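You operate a simulated robot arm through the tools that you are given. There is no shell and no other tool. Be economical: measure what you need, move in short steps, check, and stop when the job is done.

Carry out the task below with a simulated robot arm. There is one attempt and no reset: what you move stays moved.

## Task
Move the divider to the slot with the red mark and sort the valet tray.
Fine: the purple soap in the end bay by the red mark, the yellow soap by the yellow mark, the wooden cube between the marks; leave other cubes and the purple divider alone.
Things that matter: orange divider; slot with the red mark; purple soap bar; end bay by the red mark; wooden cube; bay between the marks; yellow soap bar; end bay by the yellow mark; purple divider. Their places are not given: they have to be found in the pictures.

Only the result counts: the job must be done as asked and must still hold three seconds after the hand-in. Knocking over, shifting, dropping, spilling or breaking anything else fails it.

## Robot
A 7-joint arm with a two-finger parallel gripper, fixed in place. Base frame: the origin is at the foot of the arm, x ahead of it, y to its left, z up; the work surface is at about z = 0.8. Lengths are in m, angles in degrees, forces in N, time in s.
With the tool pointing down near the work surface it reaches from about 0.24 to 0.68 m from the base axis. Its first joint turns from -66.0 to 66.0 degrees. Payload 2.4 kg.
Tool frame: the origin (TCP) lies between the finger pads and is the grasp point; the fingertips stand 0.03 m ahead of it; z points along the fingers, y is the line along which they close. Largest opening 0.094 m; finger width 0.028, thickness 0.01; the body of the gripper, 0.05 by 0.096 m, starts 0.055 m behind the TCP.
Orientation is that of the tool frame in the base frame, as a unit quaternion [w, x, y, z]. With the fingers straight down and closing along the base's y, the tool's x points along the base's -x, its y along +y and its z along -z.

## Interface
- The arm moves only by the tool arm_command. Its argument "motion" is a list of rows, each a list of 7 numbers: the shift along the base's x, y, z in units of 100 mm (1.0 is 100 mm), then the turn, a rotation vector about the base's x, y, z in units of 45 degrees (1.0 is 45 degrees), then the opening in per cent of the stroke, from 0 (shut) to 100 (fully open). In form: [[dx, dy, dz, rx, ry, rz, grip], ...]. A call has 1 to 20 rows; each row is the pose to reach, as a shift and turn from the pose commanded when the call began. A call with a number of a shift or a turn outside -1 to 1 is refused whole. Each row takes 0.2 s and may step no farther than 0.05 m and 8.6 degrees from the row before; otherwise, or with a gripper value out of range, the whole call is refused. A pose out of reach is approached as far as the arm can. The call stops where the force on the tool passes 40 N (or 10 N more than at its start, if that is more) or the arm is blocked; 0.2 s more then pass. The fingers move at their own pace (about 0.153 m/s each) and stop on an object; they squeeze with about 44 N. The grip force told is the motor's: it shows also when the fingers shut on nothing. Time passes only in rows, and 0.2 s behind the last, so rows that repeat a pose let the fingers close. It gives the time, the measured TCP pose, the force on the tool (base axes), the opening and the grip force at its end, in the units of the frame above (readings bear some noise).
- Cameras (640 x 400 px; columns grow to the right, rows downward): "scene" is fixed at [0.0257, 0.4505, 1.4498]; the picture's right is [-0.91, -0.41, 0.00], its down [-0.21, 0.47, -0.86] and it looks along [0.35, -0.79, -0.51] (base axes); focal length 347 px, centre (320, 200). "wrist" rides on the gripper at [0.076, 0.014, -0.103] in the tool frame; the picture's right is [-0.18, 0.98, 0.00], its down [-0.75, -0.14, -0.64] and it looks along [-0.63, -0.12, 0.77] (tool axes); focal length 243 px, centre (320, 200).
- snapshot(camera): a new picture of that camera. It takes no simulated time.
- pixel_to_xyz(camera, pixels): for up to 12 pixels [column, row] of the newest picture of that camera ("zoom" is the newest enlarged one), the place [x, y, z] in the base frame of the surface seen there, good to about 0.003 m, but the place of the scene camera against the robot may be out by one fixed shift of up to 0.012 m in any direction. It takes no simulated time.
- close_up(camera, box): a new picture of the part [left, top, right, bottom] of that camera's present view, enlarged. It takes no simulated time.
- sign_off(): hands the job in; it is judged then, once.

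Work in short steps. Measure before you move; look again where a grasp or a placing could have gone wrong, and mend it. You have 80 turns and 46 pictures in all, those below and enlarged ones among them. Open the gripper and draw the arm clear of the work before you hand the job in, unless the task says otherwise; then end with one line.

The tools are called after "Call:" as a command line: name --pt "numbers of a row" for each row, then --argument value for the rest, lists and objects as JSON in quotes. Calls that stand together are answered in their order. arm_command: Moves the arm, as the interface text tells. Its arguments: {"type":"object","properties":{"motion":{"type":"array"}},"required":["motion"]} The other tools are called the same way: snapshot (camera) takes a picture; pixel_to_xyz (camera, pixels) gives the place of the surface under pixels of a picture; close_up (camera, box) takes an enlarged picture of a part of a camera's view; sign_off () hands the job in.

At the start:

```text
clock: 0.0
tcp_pos: [0.4664, -0.0462, 1.1498]
tcp_rot: [0.0, 0.0, 1.0, -0.001]
force: [0.2, 0.5, 0.6]
grip_width: 0.0938
grasp_force: 0.0
```

scene: 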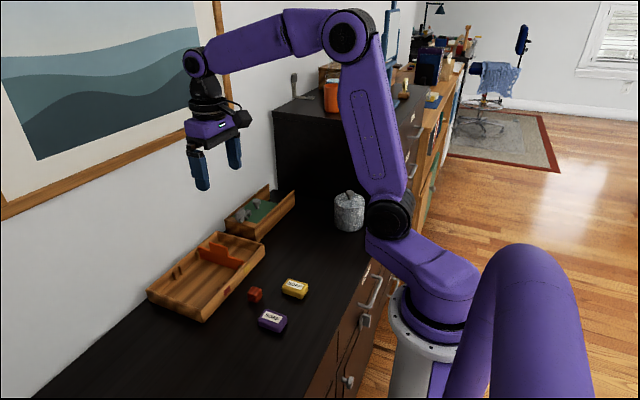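
wrist: 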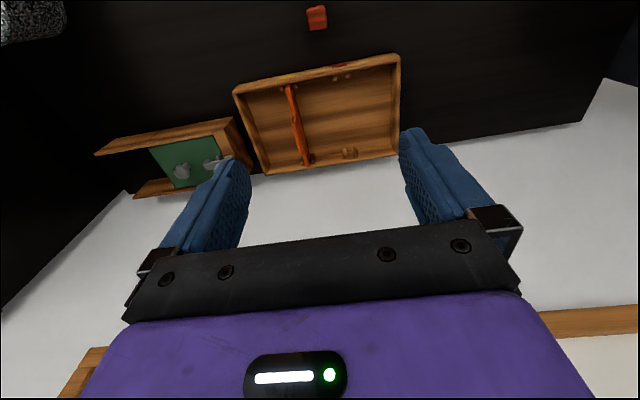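

The tray shows around (205,275) in the scene view, with the orange divider near (225,255), and soaps and a cube in front of it. I enlarge both views to find the marks and slots.

Call:
close_up --camera "scene" --box '[130, 170, 370, 340]'

Call:
close_up --camera "wrist" --box '[220, 0, 420, 180]'

```text
2.35 times, centred on (250, 255) of scene
```

zoom: 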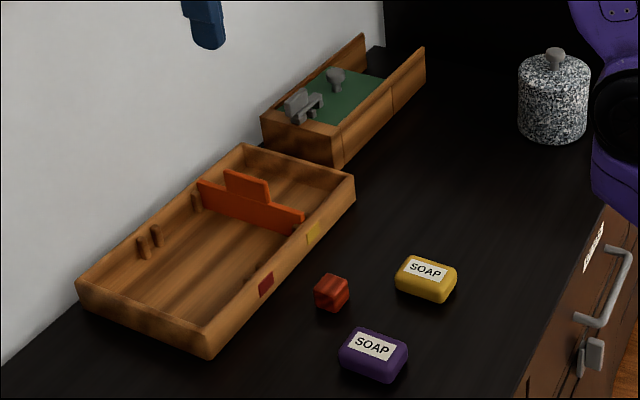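

```text
2.22 times, centred on (320, 90) of wrist
```

zoom: 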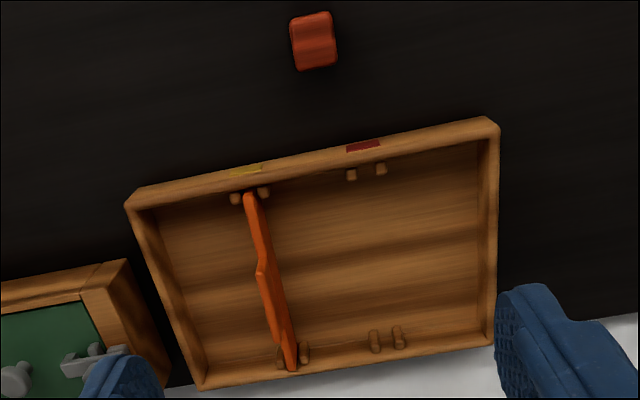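

The newest wrist zoom shows the cube, the tray rim, four pegs per slot and the red mark at (363,146). I measure these points.

Call:
pixel_to_xyz --camera "zoom" --pixels '[[314, 40], [135, 198], [490, 125], [490, 342], [200, 384], [363, 146], [247, 170], [250, 197], [262, 268], [291, 366], [420, 250], [352, 174]]'

Call:
pixel_to_xyz --camera "scene" --pixels '[[255, 293], [295, 288], [272, 320], [349, 210], [262, 216], [240, 283], [235, 240]]'

Call:
close_up --camera "scene" --box '[180, 225, 310, 335]'

```text
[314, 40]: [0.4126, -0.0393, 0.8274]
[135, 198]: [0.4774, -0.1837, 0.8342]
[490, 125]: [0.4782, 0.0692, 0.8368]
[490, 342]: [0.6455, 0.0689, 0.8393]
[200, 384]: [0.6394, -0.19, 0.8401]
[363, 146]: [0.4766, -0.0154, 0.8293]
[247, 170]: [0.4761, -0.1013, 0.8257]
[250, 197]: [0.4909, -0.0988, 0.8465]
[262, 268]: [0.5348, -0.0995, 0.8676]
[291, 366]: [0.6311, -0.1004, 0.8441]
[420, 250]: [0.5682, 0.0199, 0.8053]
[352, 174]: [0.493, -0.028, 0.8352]
```

```text
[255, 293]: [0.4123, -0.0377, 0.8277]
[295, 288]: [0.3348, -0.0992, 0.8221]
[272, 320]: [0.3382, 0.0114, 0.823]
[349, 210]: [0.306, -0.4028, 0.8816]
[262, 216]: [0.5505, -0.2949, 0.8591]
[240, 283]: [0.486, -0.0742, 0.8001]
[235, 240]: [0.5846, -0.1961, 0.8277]
```

```text
3.64 times, centred on (245, 280) of scene
```

zoom: 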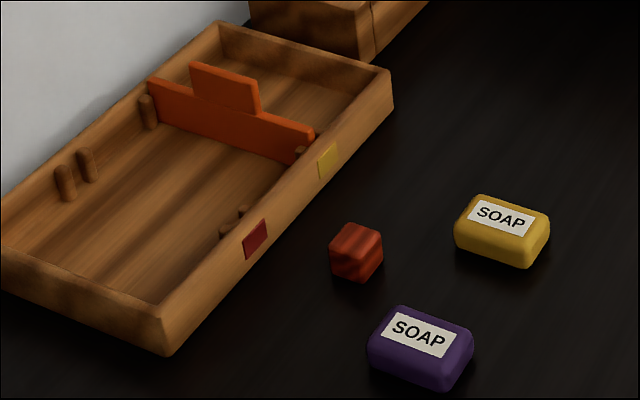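

Both cameras agree on the cube to about 2 mm. I draw back and lower the hand for a closer look at the divider with the wrist camera.

Call:
arm_command --pt "-0.25 -0.1 -0.4 0 0 0 100" --pt "-0.5 -0.2 -0.8 0 0 0 100" --pt "-0.7 -0.3 -1.0 0 0 0 100" --pt "-0.7 -0.3 -1.0 0 0 0 100"

Call:
snapshot --camera "wrist"

```text
clock: 1.0
tcp_pos: [0.3975, -0.0769, 1.0493]
tcp_rot: [0.001, 0.0, 1.0, 0.0]
force: [0.1, -0.9, -0.5]
grip_width: 0.0942
grasp_force: 0.1
```

```text
40 pictures are left
```

wrist: 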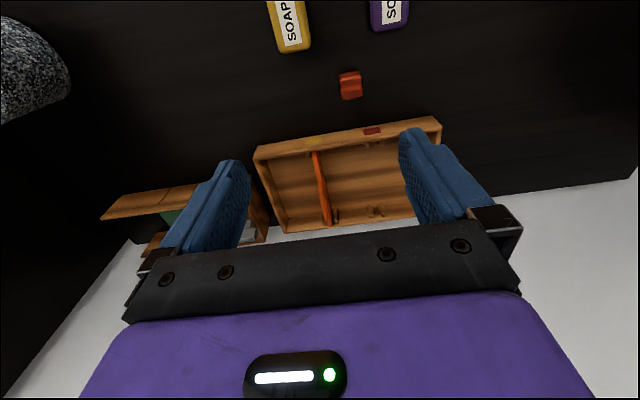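

The divider now runs from (316,152) to (328,225). I enlarge this part to measure the tab and the red slot pegs.

Call:
close_up --camera "wrist" --box '[245, 105, 445, 240]'

```text
2.96 times, centred on (345, 172) of wrist
```

zoom: 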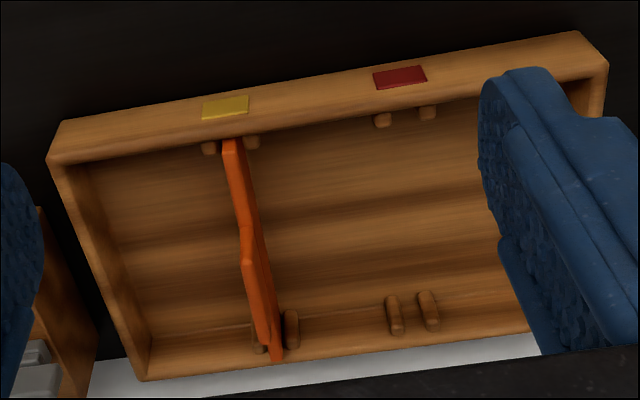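

Call:
pixel_to_xyz --camera "zoom" --pixels '[[232, 142], [240, 200], [246, 230], [250, 265], [262, 335], [276, 356], [383, 119], [429, 111], [393, 300], [428, 296], [400, 77], [225, 107]]'

```text
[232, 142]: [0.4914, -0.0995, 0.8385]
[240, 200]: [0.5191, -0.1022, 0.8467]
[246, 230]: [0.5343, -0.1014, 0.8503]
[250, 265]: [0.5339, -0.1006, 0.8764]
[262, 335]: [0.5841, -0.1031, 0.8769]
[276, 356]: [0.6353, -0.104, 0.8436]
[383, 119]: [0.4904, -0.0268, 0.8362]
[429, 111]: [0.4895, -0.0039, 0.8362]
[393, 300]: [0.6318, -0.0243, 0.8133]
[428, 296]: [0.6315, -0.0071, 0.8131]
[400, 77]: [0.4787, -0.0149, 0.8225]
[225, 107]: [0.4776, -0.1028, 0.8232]
```

The tab spans x 0.534–0.584 at y ≈ -0.101, top z 0.877; the red slot pegs centre at y ≈ -0.0155. I go above the tab.

Call:
arm_command --pt "0.45 0 0 0 0 0 100" --pt "0.8 -0.1 0 0 0 0 70" --pt "0.8 -0.24 0 0 0 0 50"

Call:
arm_command --pt "0.45 0 -0.2 0 0 0 50" --pt "0.82 0 -0.5 0 0 0 50" --pt "0.82 0 -0.9 0 0 0 50" --pt "0.82 0 -0.9 0 0 0 50"

Call:
snapshot --camera "wrist"

Call:
close_up --camera "scene" --box '[130, 170, 330, 330]'

```text
clock: 1.8
tcp_pos: [0.4756, -0.1001, 1.0497]
tcp_rot: [0.0, 0.0, 1.0, 0.0]
force: [-0.1, -0.2, 0.5]
grip_width: 0.0471
grasp_force: 0.1
```

```text
clock: 2.8
tcp_pos: [0.5579, -0.1008, 0.9584]
tcp_rot: [0.0, 0.001, 1.0, 0.0]
force: [-0.7, 0.0, -0.5]
grip_width: 0.0472
grasp_force: 0.1
```

```text
38 pictures are left
```

wrist: 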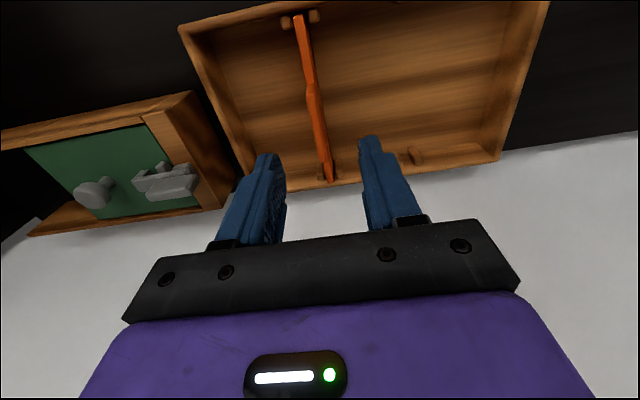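

```text
2.50 times, centred on (230, 250) of scene
```

zoom: 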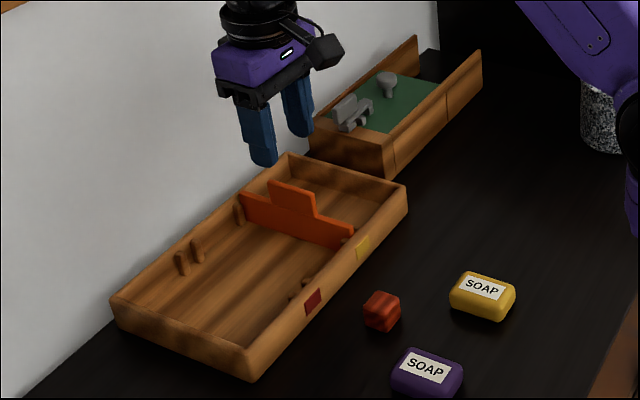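

The hand is above the tab, fingers either side. I check the divider's y in this nearer wrist view, at (300,20), (313,93), (328,170).

Call:
pixel_to_xyz --camera "wrist" --pixels '[[301, 22], [305, 50], [313, 96], [316, 110], [321, 140], [329, 174], [288, 21], [314, 16], [421, 155]]'

```text
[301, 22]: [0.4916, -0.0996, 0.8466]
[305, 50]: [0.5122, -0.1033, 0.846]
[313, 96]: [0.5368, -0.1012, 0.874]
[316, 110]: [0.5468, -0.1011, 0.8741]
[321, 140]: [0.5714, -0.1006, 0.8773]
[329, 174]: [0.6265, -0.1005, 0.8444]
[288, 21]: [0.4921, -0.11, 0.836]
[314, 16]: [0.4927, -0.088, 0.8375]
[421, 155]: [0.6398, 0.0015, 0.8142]
```

The divider's y is -0.101 all along, matching the TCP. I descend to z ≈ 0.864 and close on the tab.

Call:
arm_command --pt "0.02 0 -0.4 0 0 0 50" --pt "0.02 0 -0.75 0 0 0 50" --pt "0.02 0 -0.95 0 0 0 50" --pt "0.02 0 -0.95 0 0 0 50" --pt "0.02 0 -0.95 0 0 0 0" --pt "0.02 0 -0.95 0 0 0 0" --pt "0.02 0 -0.95 0 0 0 0"

```text
clock: 4.4
tcp_pos: [0.5599, -0.1018, 0.8634]
tcp_rot: [0.0, 0.001, 1.0, 0.0]
force: [0.3, -1.7, -0.7]
grip_width: 0.0105
grasp_force: 44.3
```

The tab is held (opening 0.0105). I lift slowly by 65 mm and look.

Call:
arm_command --pt "0 0 0.1 0 0 0 0" --pt "0 0 0.25 0 0 0 0" --pt "0 0 0.45 0 0 0 0" --pt "0 0 0.65 0 0 0 0" --pt "0 0 0.65 0 0 0 0"

Call:
close_up --camera "scene" --box '[130, 170, 330, 330]'

Call:
snapshot --camera "wrist"

```text
clock: 5.6
tcp_pos: [0.5614, -0.1012, 0.9296]
tcp_rot: [0.0, 0.0, 1.0, 0.0]
force: [0.4, -0.1, -0.4]
grip_width: 0.0106
grasp_force: 44.4
```

```text
2.50 times, centred on (230, 250) of scene
```

zoom: 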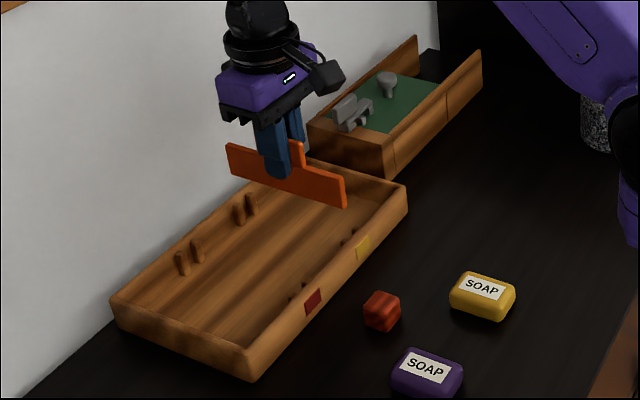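

```text
35 pictures are left
```

wrist: 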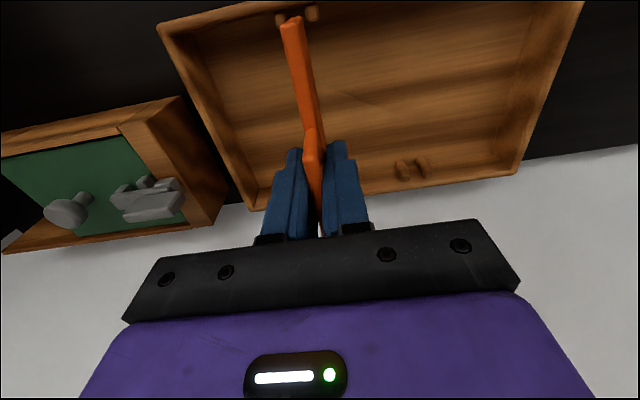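

The divider is held clear and level. I carry it +85.5 mm in y to above the red slot (y ≈ -0.0155) and look at the peg alignment.

Call:
arm_command --pt "0 0.3 0 0 0 0 0" --pt "0 0.6 0 0 0 0 0" --pt "0 0.855 0 0 0 0 0" --pt "0 0.855 0 0 0 0 0" --pt "0 0.855 0 0 0 0 0"

Call:
close_up --camera "wrist" --box '[200, 0, 440, 170]'

Call:
close_up --camera "scene" --box '[150, 190, 310, 320]'

```text
clock: 6.8
tcp_pos: [0.5623, -0.0135, 0.9284]
tcp_rot: [0.0, 0.001, 1.0, 0.0]
force: [0.4, -0.7, -0.7]
grip_width: 0.0104
grasp_force: 43.8
```

```text
2.35 times, centred on (320, 85) of wrist
```

zoom: 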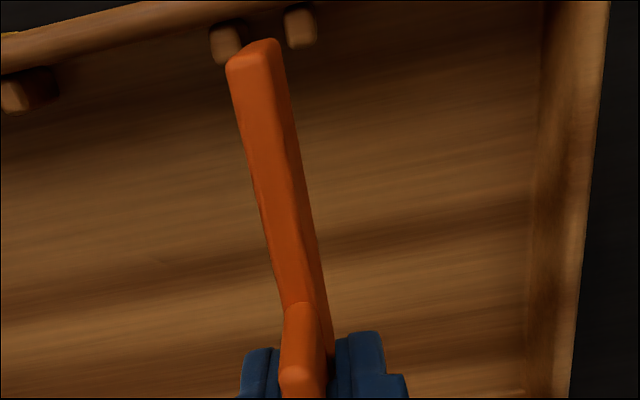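

```text
3.08 times, centred on (230, 255) of scene
```

zoom: 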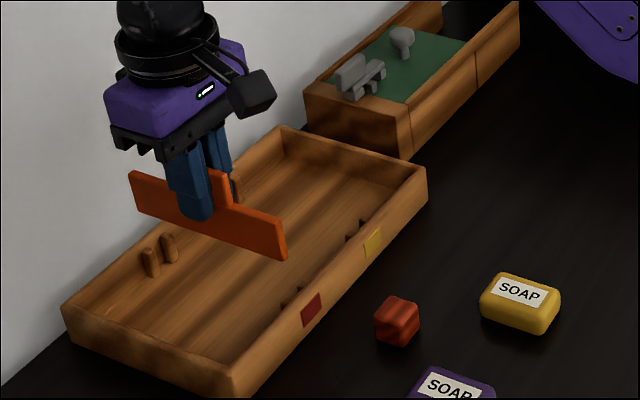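

I take a fresh wrist picture to measure the divider end and the front pegs from the present pose.

Call:
close_up --camera "wrist" --box '[200, 0, 440, 170]'

Call:
pixel_to_xyz --camera "zoom" --pixels '[[230, 33], [302, 20], [221, 40], [298, 28], [237, 64], [266, 56], [250, 60], [295, 360], [12, 95]]'

```text
2.35 times, centred on (320, 85) of wrist
```

zoom: 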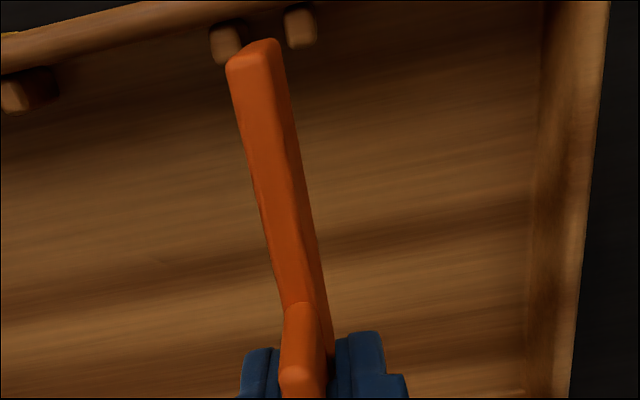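

```text
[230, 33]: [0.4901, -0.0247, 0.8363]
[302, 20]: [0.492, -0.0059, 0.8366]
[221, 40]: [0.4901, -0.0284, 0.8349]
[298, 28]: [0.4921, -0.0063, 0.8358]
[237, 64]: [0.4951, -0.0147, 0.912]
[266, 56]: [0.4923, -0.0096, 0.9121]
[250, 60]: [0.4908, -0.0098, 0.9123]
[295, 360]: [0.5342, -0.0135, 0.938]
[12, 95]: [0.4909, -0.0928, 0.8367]
```

The pegs centre at y ≈ -0.016 while the divider is at about -0.013. I shift by -2.5 mm and go down 30 mm, stopping just above the pegs to check.

Call:
arm_command --pt "0 -0.025 0 0 0 0 0" --pt "0 -0.025 -0.15 0 0 0 0" --pt "0 -0.025 -0.3 0 0 0 0" --pt "0 -0.025 -0.3 0 0 0 0" --pt "0 -0.025 -0.3 0 0 0 0"

Call:
close_up --camera "scene" --box '[160, 220, 270, 310]'

Call:
close_up --camera "wrist" --box '[220, 0, 420, 180]'

Call:
pixel_to_xyz --camera "zoom" --pixels '[[320, 200]]'

```text
clock: 8.0
tcp_pos: [0.5605, -0.0173, 0.8994]
tcp_rot: [0.0, 0.0, 1.0, 0.0]
force: [0.1, 0.7, -0.2]
grip_width: 0.0107
grasp_force: 43.9
```

```text
4.44 times, centred on (215, 265) of scene
```

zoom: 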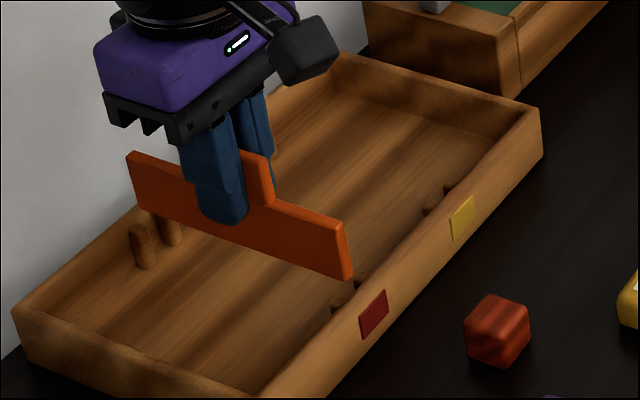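

```text
2.22 times, centred on (320, 90) of wrist
```

zoom: 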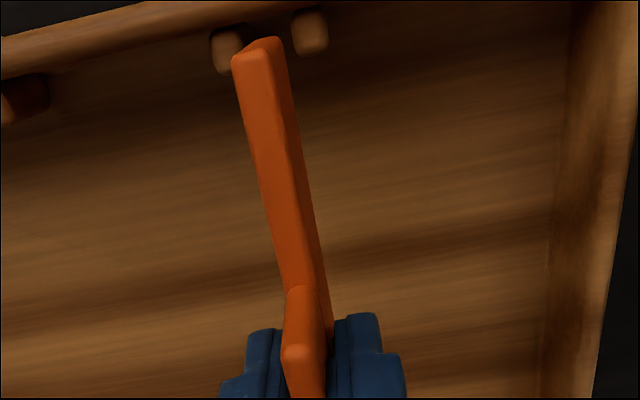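

```text
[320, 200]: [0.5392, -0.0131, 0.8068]
```

I measure the pegs and divider end in this zoom: pegs at (225,50) and (310,33), divider end at (255,58).

Call:
pixel_to_xyz --camera "zoom" --pixels '[[215, 52], [225, 50], [235, 40], [298, 38], [310, 33], [322, 30], [238, 70], [252, 66], [268, 64], [300, 320], [310, 345], [295, 360]]'

```text
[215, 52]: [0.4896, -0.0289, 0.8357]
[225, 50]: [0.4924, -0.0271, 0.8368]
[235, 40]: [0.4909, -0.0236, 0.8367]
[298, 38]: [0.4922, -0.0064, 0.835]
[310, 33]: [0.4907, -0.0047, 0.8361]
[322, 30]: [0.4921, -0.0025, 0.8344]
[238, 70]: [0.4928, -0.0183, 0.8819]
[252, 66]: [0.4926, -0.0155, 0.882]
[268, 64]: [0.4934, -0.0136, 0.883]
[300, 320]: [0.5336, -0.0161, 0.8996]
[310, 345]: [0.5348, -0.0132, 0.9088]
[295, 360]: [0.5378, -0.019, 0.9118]
```

The divider (y -0.016) sits over the middle of the gap (-0.0155). I lower it into the slot, slowly, keeping it gripped.

Call:
arm_command --pt "0 0.0 -0.1 0 0 0 0" --pt "0 0.0 -0.2 0 0 0 0" --pt "0 0 -0.28 0 0 0 0" --pt "0 0 -0.33 0 0 0 0" --pt "0 0 -0.35 0 0 0 0" --pt "0 0 -0.35 0 0 0 0"

Call:
close_up --camera "scene" --box '[160, 220, 270, 310]'

```text
clock: 9.4
tcp_pos: [0.5619, -0.0175, 0.8658]
tcp_rot: [0.0, 0.0, 1.0, 0.0]
force: [1.1, -0.2, -0.7]
grip_width: 0.0104
grasp_force: 43.3
```

```text
4.44 times, centred on (215, 265) of scene
```

zoom: 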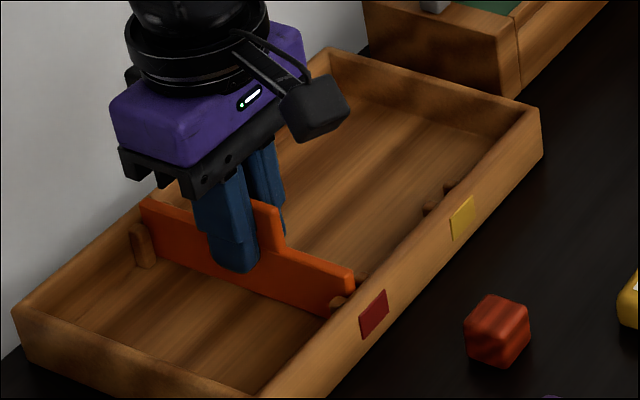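

It is down between the pegs. I lower 2 mm more, open to 40 % and rise.

Call:
arm_command --pt "0 0 -0.02 0 0 0 0" --pt "0 0 -0.02 0 0 0 0" --pt "0 0 -0.02 0 0 0 40" --pt "0 0 -0.02 0 0 0 40" --pt "0 0 0.2 0 0 0 40" --pt "0 0 0.6 0 0 0 40" --pt "0 0 0.95 0 0 0 60"

Call:
close_up --camera "scene" --box '[140, 200, 320, 340]'

Call:
snapshot --camera "scene"

```text
clock: 11.0
tcp_pos: [0.5591, -0.0188, 0.9597]
tcp_rot: [0.0, 0.0, 1.0, -0.001]
force: [-0.2, -0.1, 1.1]
grip_width: 0.0564
grasp_force: 0.0
```

```text
2.86 times, centred on (230, 270) of scene
```

zoom: 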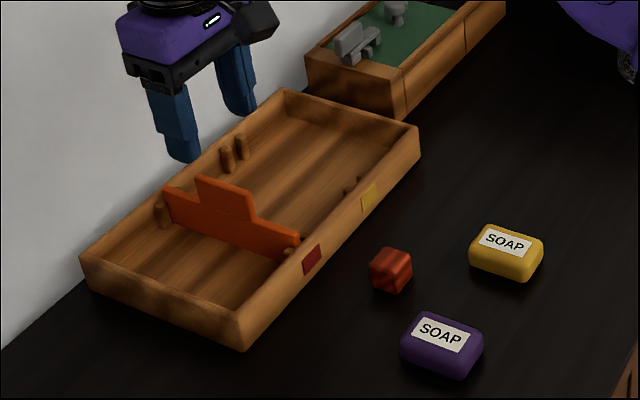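

```text
27 pictures are left
```

scene: 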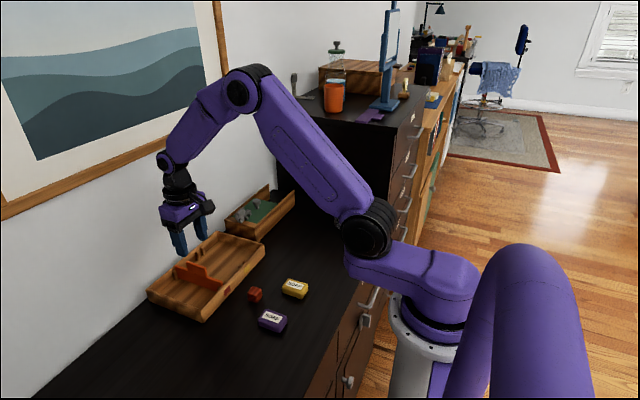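

The divider stands in the red slot and is upright. Now I measure the label corners of both soaps and the cube in the enlarged scene.

Call:
pixel_to_xyz --camera "zoom" --pixels '[[489, 231], [530, 238], [523, 255], [481, 247], [422, 321], [468, 335], [458, 350], [413, 336], [378, 253], [408, 260], [392, 252], [391, 262]]'

Call:
close_up --camera "scene" --box '[230, 265, 330, 345]'

```text
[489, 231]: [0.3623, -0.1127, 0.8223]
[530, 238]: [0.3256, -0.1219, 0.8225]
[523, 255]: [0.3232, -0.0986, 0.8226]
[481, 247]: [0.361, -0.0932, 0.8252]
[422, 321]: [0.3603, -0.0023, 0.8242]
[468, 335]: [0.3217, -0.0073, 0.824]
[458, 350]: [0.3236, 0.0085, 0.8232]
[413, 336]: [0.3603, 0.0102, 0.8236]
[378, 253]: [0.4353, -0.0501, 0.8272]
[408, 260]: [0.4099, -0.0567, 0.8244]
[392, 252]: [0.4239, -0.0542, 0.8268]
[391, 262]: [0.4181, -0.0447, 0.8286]
```

```text
5.00 times, centred on (280, 305) of scene
```

zoom: 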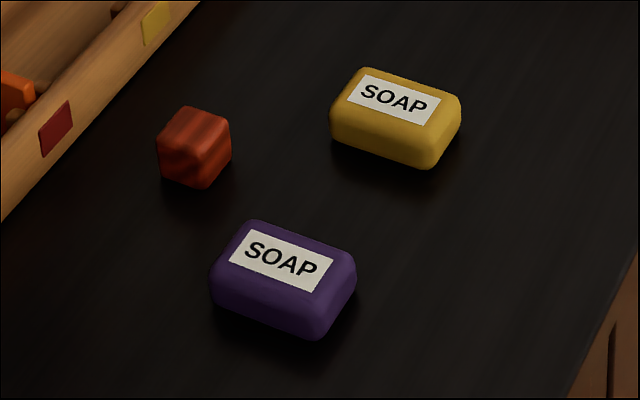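

I refine with this 5x picture: label corners of both soaps and the cube's top face.

Call:
pixel_to_xyz --camera "zoom" --pixels '[[364, 77], [439, 97], [423, 124], [349, 101], [249, 231], [331, 260], [313, 290], [232, 261], [187, 110], [226, 123], [206, 148], [164, 133]]'

```text
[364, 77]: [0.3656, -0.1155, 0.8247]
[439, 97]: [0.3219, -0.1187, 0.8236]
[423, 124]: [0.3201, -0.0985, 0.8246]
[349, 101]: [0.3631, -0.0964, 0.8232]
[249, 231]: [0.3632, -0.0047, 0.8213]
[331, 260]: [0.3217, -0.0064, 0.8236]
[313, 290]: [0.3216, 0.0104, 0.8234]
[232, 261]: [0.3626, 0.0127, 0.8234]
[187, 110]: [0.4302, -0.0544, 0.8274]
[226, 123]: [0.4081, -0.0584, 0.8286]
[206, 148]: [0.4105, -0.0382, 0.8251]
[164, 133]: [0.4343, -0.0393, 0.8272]
```

Purple soap centre ≈ (0.342, 0.003), yellow ≈ (0.343, -0.107), both long along x; cube ≈ (0.421, -0.048). Bays are narrow in y, so I turn the tool 90° to grip the soaps by their ends; first half of the turn while backing off.

Call:
arm_command --pt "-0.16 0 0.1 0 0 -0.166 80" --pt "-0.33 0 0.2 0 0 -0.333 100" --pt "-0.5 0 0.3 0 0 -0.5 100" --pt "-0.66 0 0.3 0 0 -0.666 100" --pt "-0.83 0 0.3 0 0 -0.833 100" --pt "-1.0 0 0.3 0 0 -1.0 100"

Call:
arm_command --pt "-0.2 0 0 0 0 -0.166 100" --pt "-0.4 0.05 0 0 0 -0.333 100" --pt "-0.6 0.1 0 0 0 -0.5 100" --pt "-0.8 0.15 0 0 0 -0.666 100" --pt "-1.0 0.18 0 0 0 -0.833 100" --pt "-1.0 0.21 0 0 0 -0.95 100" --pt "-1.0 0.21 0 0 0 -0.95 100"

Call:
snapshot --camera "wrist"

```text
clock: 12.4
tcp_pos: [0.4605, -0.0181, 0.9901]
tcp_rot: [0.0, 0.384, 0.923, 0.0]
force: [-0.2, -0.5, 0.7]
grip_width: 0.094
grasp_force: 0.0
```

```text
clock: 14.0
tcp_pos: [0.3611, 0.0027, 0.9894]
tcp_rot: [-0.001, 0.694, 0.72, 0.001]
force: [-0.6, -0.2, -0.2]
grip_width: 0.0939
grasp_force: 0.0
```

```text
25 pictures are left
```

wrist: 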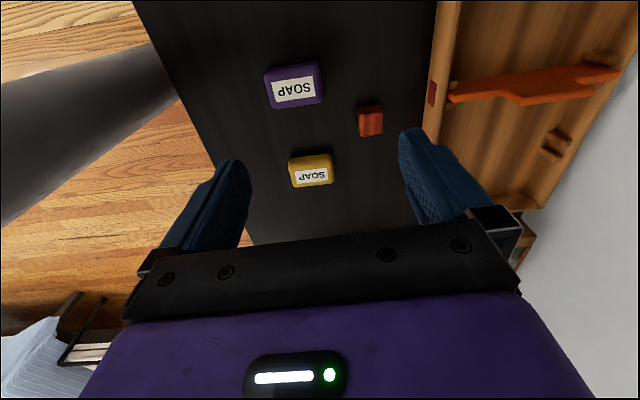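

The turn went fine (closing axis about +2° from x, matching the soaps). I measure the purple soap's ends from this wrist view.

Call:
close_up --camera "wrist" --box '[230, 40, 430, 200]'

Call:
pixel_to_xyz --camera "wrist" --pixels '[[266, 88], [321, 84], [293, 67], [293, 107], [292, 89], [292, 173], [331, 169], [311, 171], [311, 159], [311, 184], [370, 120], [365, 110]]'

```text
2.50 times, centred on (330, 120) of wrist
```

zoom: 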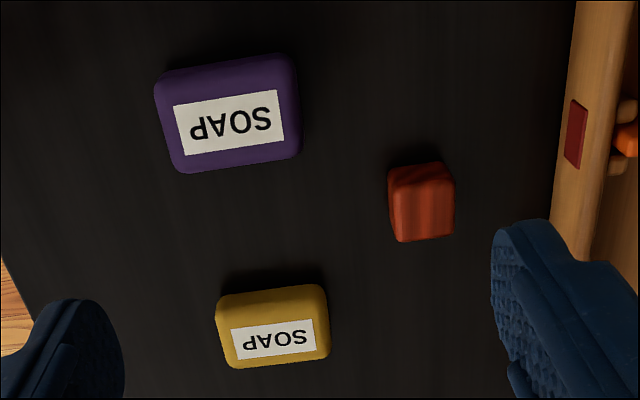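

```text
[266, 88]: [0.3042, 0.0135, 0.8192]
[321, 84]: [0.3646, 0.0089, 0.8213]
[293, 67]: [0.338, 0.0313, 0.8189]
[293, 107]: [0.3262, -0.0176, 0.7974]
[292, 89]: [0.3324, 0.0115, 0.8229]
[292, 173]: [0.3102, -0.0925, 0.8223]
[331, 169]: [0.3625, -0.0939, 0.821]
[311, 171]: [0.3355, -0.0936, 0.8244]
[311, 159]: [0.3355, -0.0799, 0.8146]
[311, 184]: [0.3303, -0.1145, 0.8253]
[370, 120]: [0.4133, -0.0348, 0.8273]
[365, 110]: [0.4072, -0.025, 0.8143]
```

The wrist view puts things about (-0.009, +0.009) from the scene view, so the scene camera is shifted; I trust the wrist. I measure label corners in the wrist zoom.

Call:
pixel_to_xyz --camera "zoom" --pixels '[[177, 108], [279, 93], [283, 137], [186, 152], [233, 332], [314, 322], [315, 351], [239, 359], [393, 194], [450, 187], [398, 237], [451, 232]]'

```text
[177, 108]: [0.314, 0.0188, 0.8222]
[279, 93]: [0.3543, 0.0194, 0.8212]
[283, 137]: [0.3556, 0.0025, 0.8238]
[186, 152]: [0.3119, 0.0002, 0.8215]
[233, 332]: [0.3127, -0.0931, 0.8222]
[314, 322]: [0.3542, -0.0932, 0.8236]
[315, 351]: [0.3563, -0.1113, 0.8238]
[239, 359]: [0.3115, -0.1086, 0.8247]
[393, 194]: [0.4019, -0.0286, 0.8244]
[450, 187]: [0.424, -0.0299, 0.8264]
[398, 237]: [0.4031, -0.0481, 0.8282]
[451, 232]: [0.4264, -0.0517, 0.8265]
```

Purple soap centre is (0.334, 0.010). I move over it and descend to z ≈ 0.90.

Call:
arm_command --pt "-0.27 0.075 0 0 0 0 100" --pt "-0.27 0.075 -0.4 0 0 0 100" --pt "-0.27 0.075 -0.8 0 0 0 100" --pt "-0.27 0.075 -0.9 0 0 0 100"

Call:
snapshot --camera "wrist"

Call:
close_up --camera "scene" --box '[210, 230, 350, 350]'

```text
clock: 15.0
tcp_pos: [0.3337, 0.0112, 0.8998]
tcp_rot: [0.0, 0.694, 0.72, 0.0]
force: [0.7, -0.7, -0.7]
grip_width: 0.0939
grasp_force: 0.1
```

```text
23 pictures are left
```

wrist: 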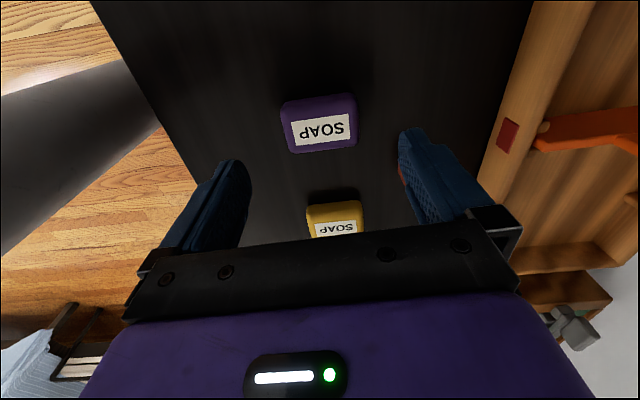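

```text
3.33 times, centred on (280, 290) of scene
```

zoom: 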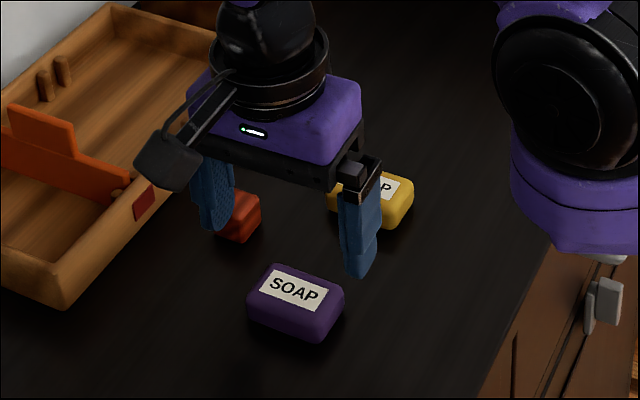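

The soap appears at (319,124) between the fingers' columns. I re-measure it from here before descending.

Call:
pixel_to_xyz --camera "wrist" --pixels '[[290, 122], [347, 115], [350, 137], [297, 145], [321, 130], [283, 113], [356, 108], [308, 209], [361, 204], [290, 148], [357, 140]]'

```text
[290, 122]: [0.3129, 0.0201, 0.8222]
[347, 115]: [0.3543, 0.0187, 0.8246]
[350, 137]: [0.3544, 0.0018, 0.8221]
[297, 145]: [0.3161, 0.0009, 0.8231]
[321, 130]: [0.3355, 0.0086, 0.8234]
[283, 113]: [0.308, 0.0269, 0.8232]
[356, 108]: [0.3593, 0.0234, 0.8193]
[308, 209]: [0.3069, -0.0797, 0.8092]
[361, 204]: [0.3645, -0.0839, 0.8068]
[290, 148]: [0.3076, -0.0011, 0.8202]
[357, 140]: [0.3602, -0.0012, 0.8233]
```

Soap centre confirmed at (0.334, 0.010). I descend to z ≈ 0.836 and close.

Call:
arm_command --pt "0 0 -0.3 0 0 0 100" --pt "0 0 -0.55 0 0 0 100" --pt "0 0 -0.64 0 0 0 100" --pt "0 0 -0.64 0 0 0 100" --pt "0 0 -0.64 0 0 0 30" --pt "0 0 -0.64 0 0 0 0" --pt "0 0 -0.64 0 0 0 0"

```text
clock: 16.6
tcp_pos: [0.3353, 0.0129, 0.8352]
tcp_rot: [0.0, 0.694, 0.72, 0.0]
force: [0.2, -1.1, 0.0]
grip_width: 0.0588
grasp_force: 43.5
```

The soap is held (0.0588). I lift 100 mm and look.

Call:
arm_command --pt "0 0 0.15 0 0 0 0" --pt "0 0 0.5 0 0 0 0" --pt "0 0 0.9 0 0 0 0" --pt "0 0.05 1.0 0 0 0 0" --pt "0.3 0.14 1.0 0 0 0 0" --pt "0.65 0.14 1.0 0 0 0 0" --pt "1.0 0.14 1.0 0 0 0 0" --pt "1.0 0.14 1.0 0 0 0 0"

Call:
arm_command --pt "0.35 0 0 0 0 0 0" --pt "0.7 0 0 0 0 0 0" --pt "1.0 0 0 0 0 0 0" --pt "1.0 0 0 0 0 0 0"

Call:
snapshot --camera "wrist"

Call:
close_up --camera "scene" --box '[130, 190, 310, 330]'

```text
clock: 18.4
tcp_pos: [0.4356, 0.0248, 0.9357]
tcp_rot: [-0.001, 0.694, 0.72, 0.001]
force: [-0.1, 0.5, -1.1]
grip_width: 0.059
grasp_force: 44.1
```

```text
clock: 19.4
tcp_pos: [0.5366, 0.0243, 0.9367]
tcp_rot: [0.001, 0.693, 0.721, 0.0]
force: [0.3, 0.3, -1.4]
grip_width: 0.059
grasp_force: 44.2
```

```text
21 pictures are left
```

wrist: 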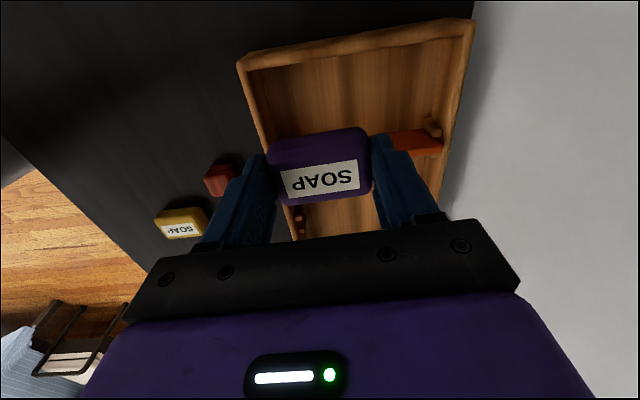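

```text
2.86 times, centred on (220, 260) of scene
```

zoom: 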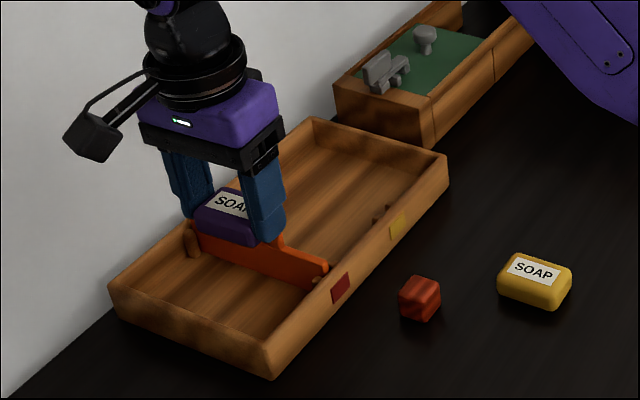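

Soap held level above the red end bay. I measure the side rim's inner edge, the divider and the soap edges in this wrist view.

Call:
pixel_to_xyz --camera "wrist" --pixels '[[350, 36], [350, 43], [350, 51], [350, 56], [300, 60], [415, 137], [415, 146], [318, 131], [325, 182], [432, 126], [290, 100], [430, 80]]'

```text
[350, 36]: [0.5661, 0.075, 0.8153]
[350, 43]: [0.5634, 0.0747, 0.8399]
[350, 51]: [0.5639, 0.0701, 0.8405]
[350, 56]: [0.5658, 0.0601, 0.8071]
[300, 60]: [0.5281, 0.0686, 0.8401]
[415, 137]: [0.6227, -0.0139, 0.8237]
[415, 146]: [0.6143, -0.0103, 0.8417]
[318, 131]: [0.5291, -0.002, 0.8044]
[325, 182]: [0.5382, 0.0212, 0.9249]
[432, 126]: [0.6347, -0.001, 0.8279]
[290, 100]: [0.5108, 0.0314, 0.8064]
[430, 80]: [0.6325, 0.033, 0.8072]
```

Free bay y runs about -0.010 to 0.065, so I aim for TCP y ≈ 0.030, x ≈ 0.56, and descend to z ≈ 0.843.

Call:
arm_command --pt "0.24 0.055 0 0 0 0 0" --pt "0.24 0.055 -0.3 0 0 0 0" --pt "0.24 0.055 -0.55 0 0 0 0" --pt "0.24 0.055 -0.75 0 0 0 0" --pt "0.24 0.055 -0.87 0 0 0 0" --pt "0.24 0.055 -0.93 0 0 0 0" --pt "0.24 0.055 -0.93 0 0 0 0"

Call:
close_up --camera "scene" --box '[130, 190, 310, 330]'

```text
clock: 21.0
tcp_pos: [0.5576, 0.0321, 0.8419]
tcp_rot: [0.001, 0.693, 0.721, 0.0]
force: [1.0, -0.3, -0.1]
grip_width: 0.059
grasp_force: 43.8
```

```text
2.86 times, centred on (220, 260) of scene
```

zoom: 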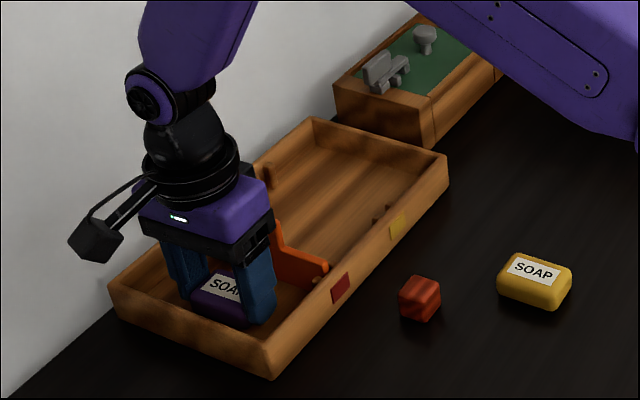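

The soap sits in the bay just above the floor. I open to 80 % (fingers stay inside the tray) and rise.

Call:
arm_command --pt "0 0 0 0 0 0 80" --pt "0 0 0 0 0 0 80" --pt "0 0 0.3 0 0 0 80" --pt "0 0 0.7 0 0 0 80" --pt "0 0 1.0 0 0 0 80" --pt "-0.4 -0.2 1.0 0 0 0 100" --pt "-0.8 -0.5 1.0 0 0 0 100" --pt "-1.0 -0.8 1.0 0 0 0 100"

Call:
arm_command --pt "-0.4 -0.2 0 0 0 0 100" --pt "-0.8 -0.4 0 0 0 0 100" --pt "-1.0 -0.54 0 0 0 0 100" --pt "-1.0 -0.54 0 0 0 0 100"

Call:
snapshot --camera "wrist"

Call:
close_up --camera "scene" --box '[130, 190, 310, 330]'

```text
clock: 22.8
tcp_pos: [0.4607, -0.0509, 0.9443]
tcp_rot: [0.0, 0.694, 0.72, 0.0]
force: [0.0, 0.3, -0.7]
grip_width: 0.094
grasp_force: 0.1
```

```text
clock: 23.8
tcp_pos: [0.3571, -0.1018, 0.9433]
tcp_rot: [0.001, 0.694, 0.72, 0.0]
force: [-0.5, -0.4, -0.3]
grip_width: 0.0937
grasp_force: 0.0
```

```text
18 pictures are left
```

wrist: 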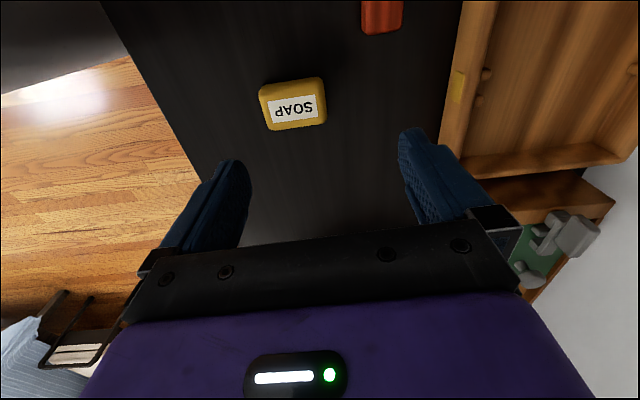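

```text
2.86 times, centred on (220, 260) of scene
```

zoom: 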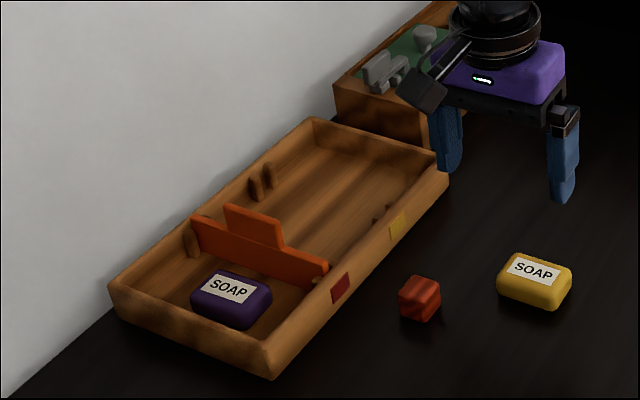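

The purple soap lies in the red end bay. Now I measure the yellow soap, label corners in the wrist picture around (293,107).

Call:
pixel_to_xyz --camera "wrist" --pixels '[[268, 99], [315, 95], [316, 116], [273, 122], [260, 95], [323, 82], [326, 118], [268, 128]]'

```text
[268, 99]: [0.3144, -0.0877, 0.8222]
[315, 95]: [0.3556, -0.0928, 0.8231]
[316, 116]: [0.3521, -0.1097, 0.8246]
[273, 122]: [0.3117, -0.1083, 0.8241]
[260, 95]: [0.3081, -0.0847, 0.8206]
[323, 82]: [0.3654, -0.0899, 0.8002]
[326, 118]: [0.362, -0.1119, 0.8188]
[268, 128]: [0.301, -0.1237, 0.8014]
```

Yellow centre ≈ (0.334, -0.100). I align above, descend to 0.836 and close.

Call:
arm_command --pt "-0.24 0.01 0 0 0 0 100" --pt "-0.24 0.01 -0.4 0 0 0 100" --pt "-0.24 0.01 -0.6 0 0 0 100"

Call:
arm_command --pt "0 0 -0.25 0 0 0 100" --pt "0 0 -0.47 0 0 0 100" --pt "0 0 -0.47 0 0 0 100" --pt "0 0 -0.47 0 0 0 30" --pt "0 0 -0.47 0 0 0 0" --pt "0 0 -0.47 0 0 0 0"

```text
clock: 24.6
tcp_pos: [0.3335, -0.1035, 0.8834]
tcp_rot: [0.0, 0.693, 0.72, 0.0]
force: [-0.7, 0.7, 0.5]
grip_width: 0.094
grasp_force: 0.1
```

```text
clock: 26.0
tcp_pos: [0.3349, -0.1031, 0.835]
tcp_rot: [0.0, 0.694, 0.72, 0.001]
force: [-0.1, 0.1, 0.0]
grip_width: 0.059
grasp_force: 44.9
```

Held. I lift 100 mm and carry it towards the yellow end bay (target about x 0.56, y -0.143).

Call:
arm_command --pt "0 0 0.15 0 0 0 0" --pt "0 0 0.5 0 0 0 0" --pt "0 0 0.9 0 0 0 0" --pt "0 -0.1 1.0 0 0 0 0" --pt "0.3 -0.25 1.0 0 0 0 0" --pt "0.65 -0.39 1.0 0 0 0 0" --pt "1.0 -0.39 1.0 0 0 0 0" --pt "1.0 -0.39 1.0 0 0 0 0"

Call:
arm_command --pt "0.35 0 0 0 0 0 0" --pt "0.7 0 0 0 0 0 0" --pt "1.0 0 0 0 0 0 0" --pt "1.0 0 0 0 0 0 0"

Call:
snapshot --camera "wrist"

Call:
close_up --camera "scene" --box '[130, 190, 310, 330]'

```text
clock: 27.8
tcp_pos: [0.4343, -0.1398, 0.9367]
tcp_rot: [0.0, 0.693, 0.721, 0.0]
force: [0.4, 0.0, -0.6]
grip_width: 0.059
grasp_force: 43.9
```

```text
clock: 28.8
tcp_pos: [0.5346, -0.1425, 0.9378]
tcp_rot: [0.0, 0.694, 0.72, -0.001]
force: [0.5, -0.3, -0.8]
grip_width: 0.059
grasp_force: 44.2
```

```text
16 pictures are left
```

wrist: 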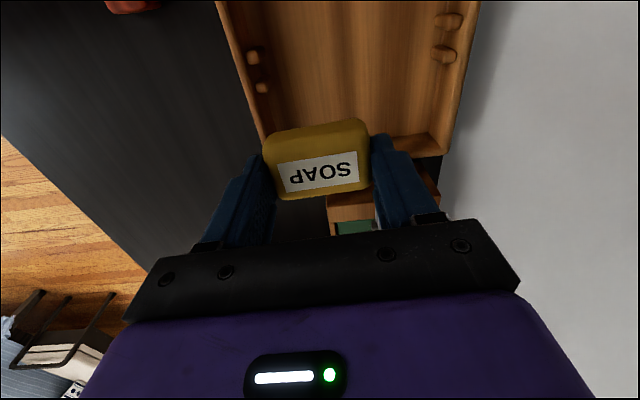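

```text
2.86 times, centred on (220, 260) of scene
```

zoom: 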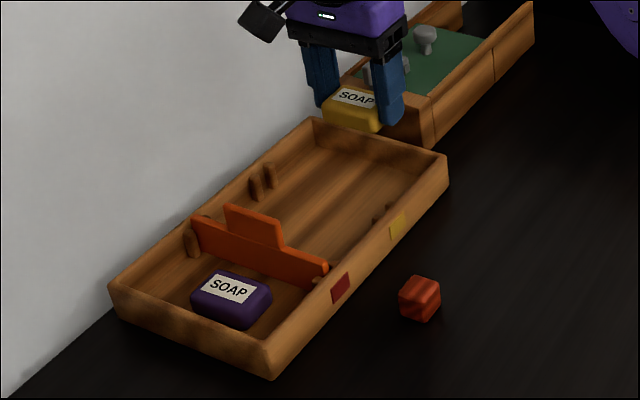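

The yellow soap is above the yellow end bay. I check the side wall, pegs and soap places in the wrist picture.

Call:
pixel_to_xyz --camera "wrist" --pixels '[[425, 133], [425, 140], [425, 148], [400, 138], [443, 52], [262, 88], [318, 170], [390, 120], [252, 58], [449, 20], [400, 155]]'

```text
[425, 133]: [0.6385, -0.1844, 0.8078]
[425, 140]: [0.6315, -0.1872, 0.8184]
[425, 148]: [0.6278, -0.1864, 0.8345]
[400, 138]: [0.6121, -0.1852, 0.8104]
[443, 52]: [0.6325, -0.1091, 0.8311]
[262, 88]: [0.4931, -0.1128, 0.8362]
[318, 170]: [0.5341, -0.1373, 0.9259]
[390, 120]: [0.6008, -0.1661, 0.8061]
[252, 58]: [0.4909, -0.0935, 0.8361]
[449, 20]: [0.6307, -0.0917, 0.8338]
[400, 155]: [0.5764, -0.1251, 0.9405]
```

Wall inner face at y ≈ -0.186, slot at -0.102; bay centre ≈ -0.146. I shift y by -4 mm, x to 0.56, and descend to 0.842.

Call:
arm_command --pt "0.24 -0.04 0 0 0 0 0" --pt "0.24 -0.04 -0.3 0 0 0 0" --pt "0.24 -0.04 -0.55 0 0 0 0" --pt "0.24 -0.04 -0.75 0 0 0 0" --pt "0.24 -0.04 -0.88 0 0 0 0" --pt "0.24 -0.04 -0.94 0 0 0 0" --pt "0.24 -0.04 -0.94 0 0 0 0"

Call:
close_up --camera "scene" --box '[130, 190, 310, 330]'

```text
clock: 30.4
tcp_pos: [0.5561, -0.1454, 0.8415]
tcp_rot: [0.0, 0.693, 0.721, 0.0]
force: [0.1, 0.1, -1.5]
grip_width: 0.059
grasp_force: 43.7
```

```text
2.86 times, centred on (220, 260) of scene
```

zoom: 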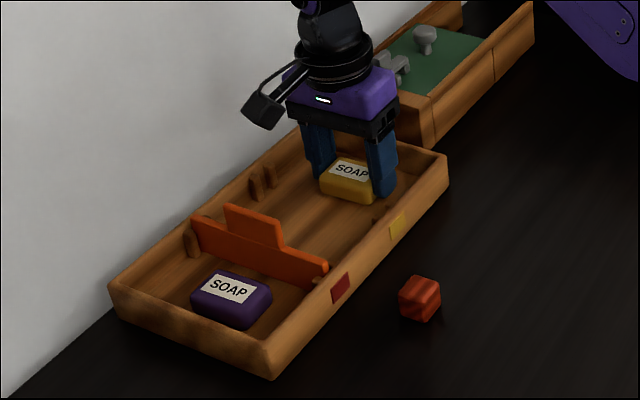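

The yellow soap is in place. I open to 80 %, rise, and go towards the cube at (0.414, -0.040).

Call:
arm_command --pt "0 0 0 0 0 0 80" --pt "0 0 0 0 0 0 80" --pt "0 0 0.3 0 0 0 80" --pt "0 0 0.7 0 0 0 80" --pt "0 0 1.0 0 0 0 80" --pt "-0.4 0.25 1.0 0 0 0 80" --pt "-0.7 0.5 1.0 0 0 0 60" --pt "-0.7 0.9 1.0 0 0 0 60"

Call:
arm_command --pt "-0.4 0.05 0 0 0 0 60" --pt "-0.72 0.14 0 0 0 0 60" --pt "-0.72 0.14 0 0 0 0 60"

Call:
snapshot --camera "wrist"

Call:
close_up --camera "scene" --box '[130, 190, 310, 330]'

```text
clock: 32.2
tcp_pos: [0.4879, -0.0545, 0.9427]
tcp_rot: [0.0, 0.693, 0.721, 0.0]
force: [-0.3, 0.0, -1.1]
grip_width: 0.0565
grasp_force: 0.1
```

```text
clock: 33.0
tcp_pos: [0.4157, -0.0422, 0.9422]
tcp_rot: [0.0, 0.693, 0.721, 0.001]
force: [-0.4, 0.4, -0.7]
grip_width: 0.0564
grasp_force: 0.1
```

```text
13 pictures are left
```

wrist: 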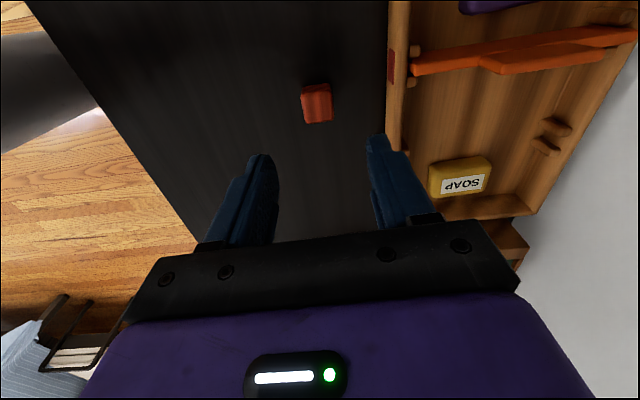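

```text
2.86 times, centred on (220, 260) of scene
```

zoom: 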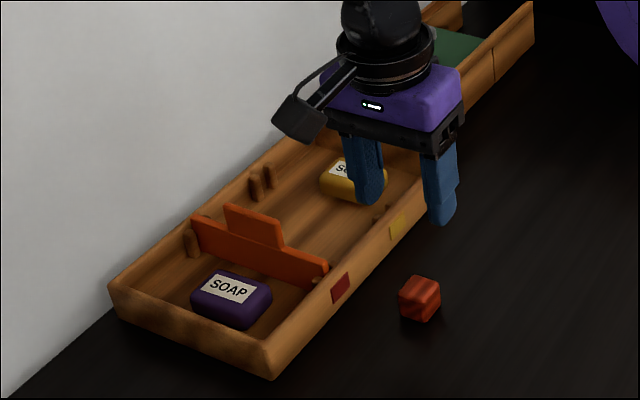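

Both soaps are in their bays. I measure the cube's top in this view at about (316,103).

Call:
pixel_to_xyz --camera "wrist" --pixels '[[305, 99], [329, 96], [331, 118], [308, 120], [318, 108], [390, 70]]'

```text
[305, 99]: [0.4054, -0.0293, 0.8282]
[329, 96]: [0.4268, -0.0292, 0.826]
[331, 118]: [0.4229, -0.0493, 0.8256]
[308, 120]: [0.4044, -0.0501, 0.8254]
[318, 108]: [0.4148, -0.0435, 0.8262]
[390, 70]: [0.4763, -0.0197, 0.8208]
```

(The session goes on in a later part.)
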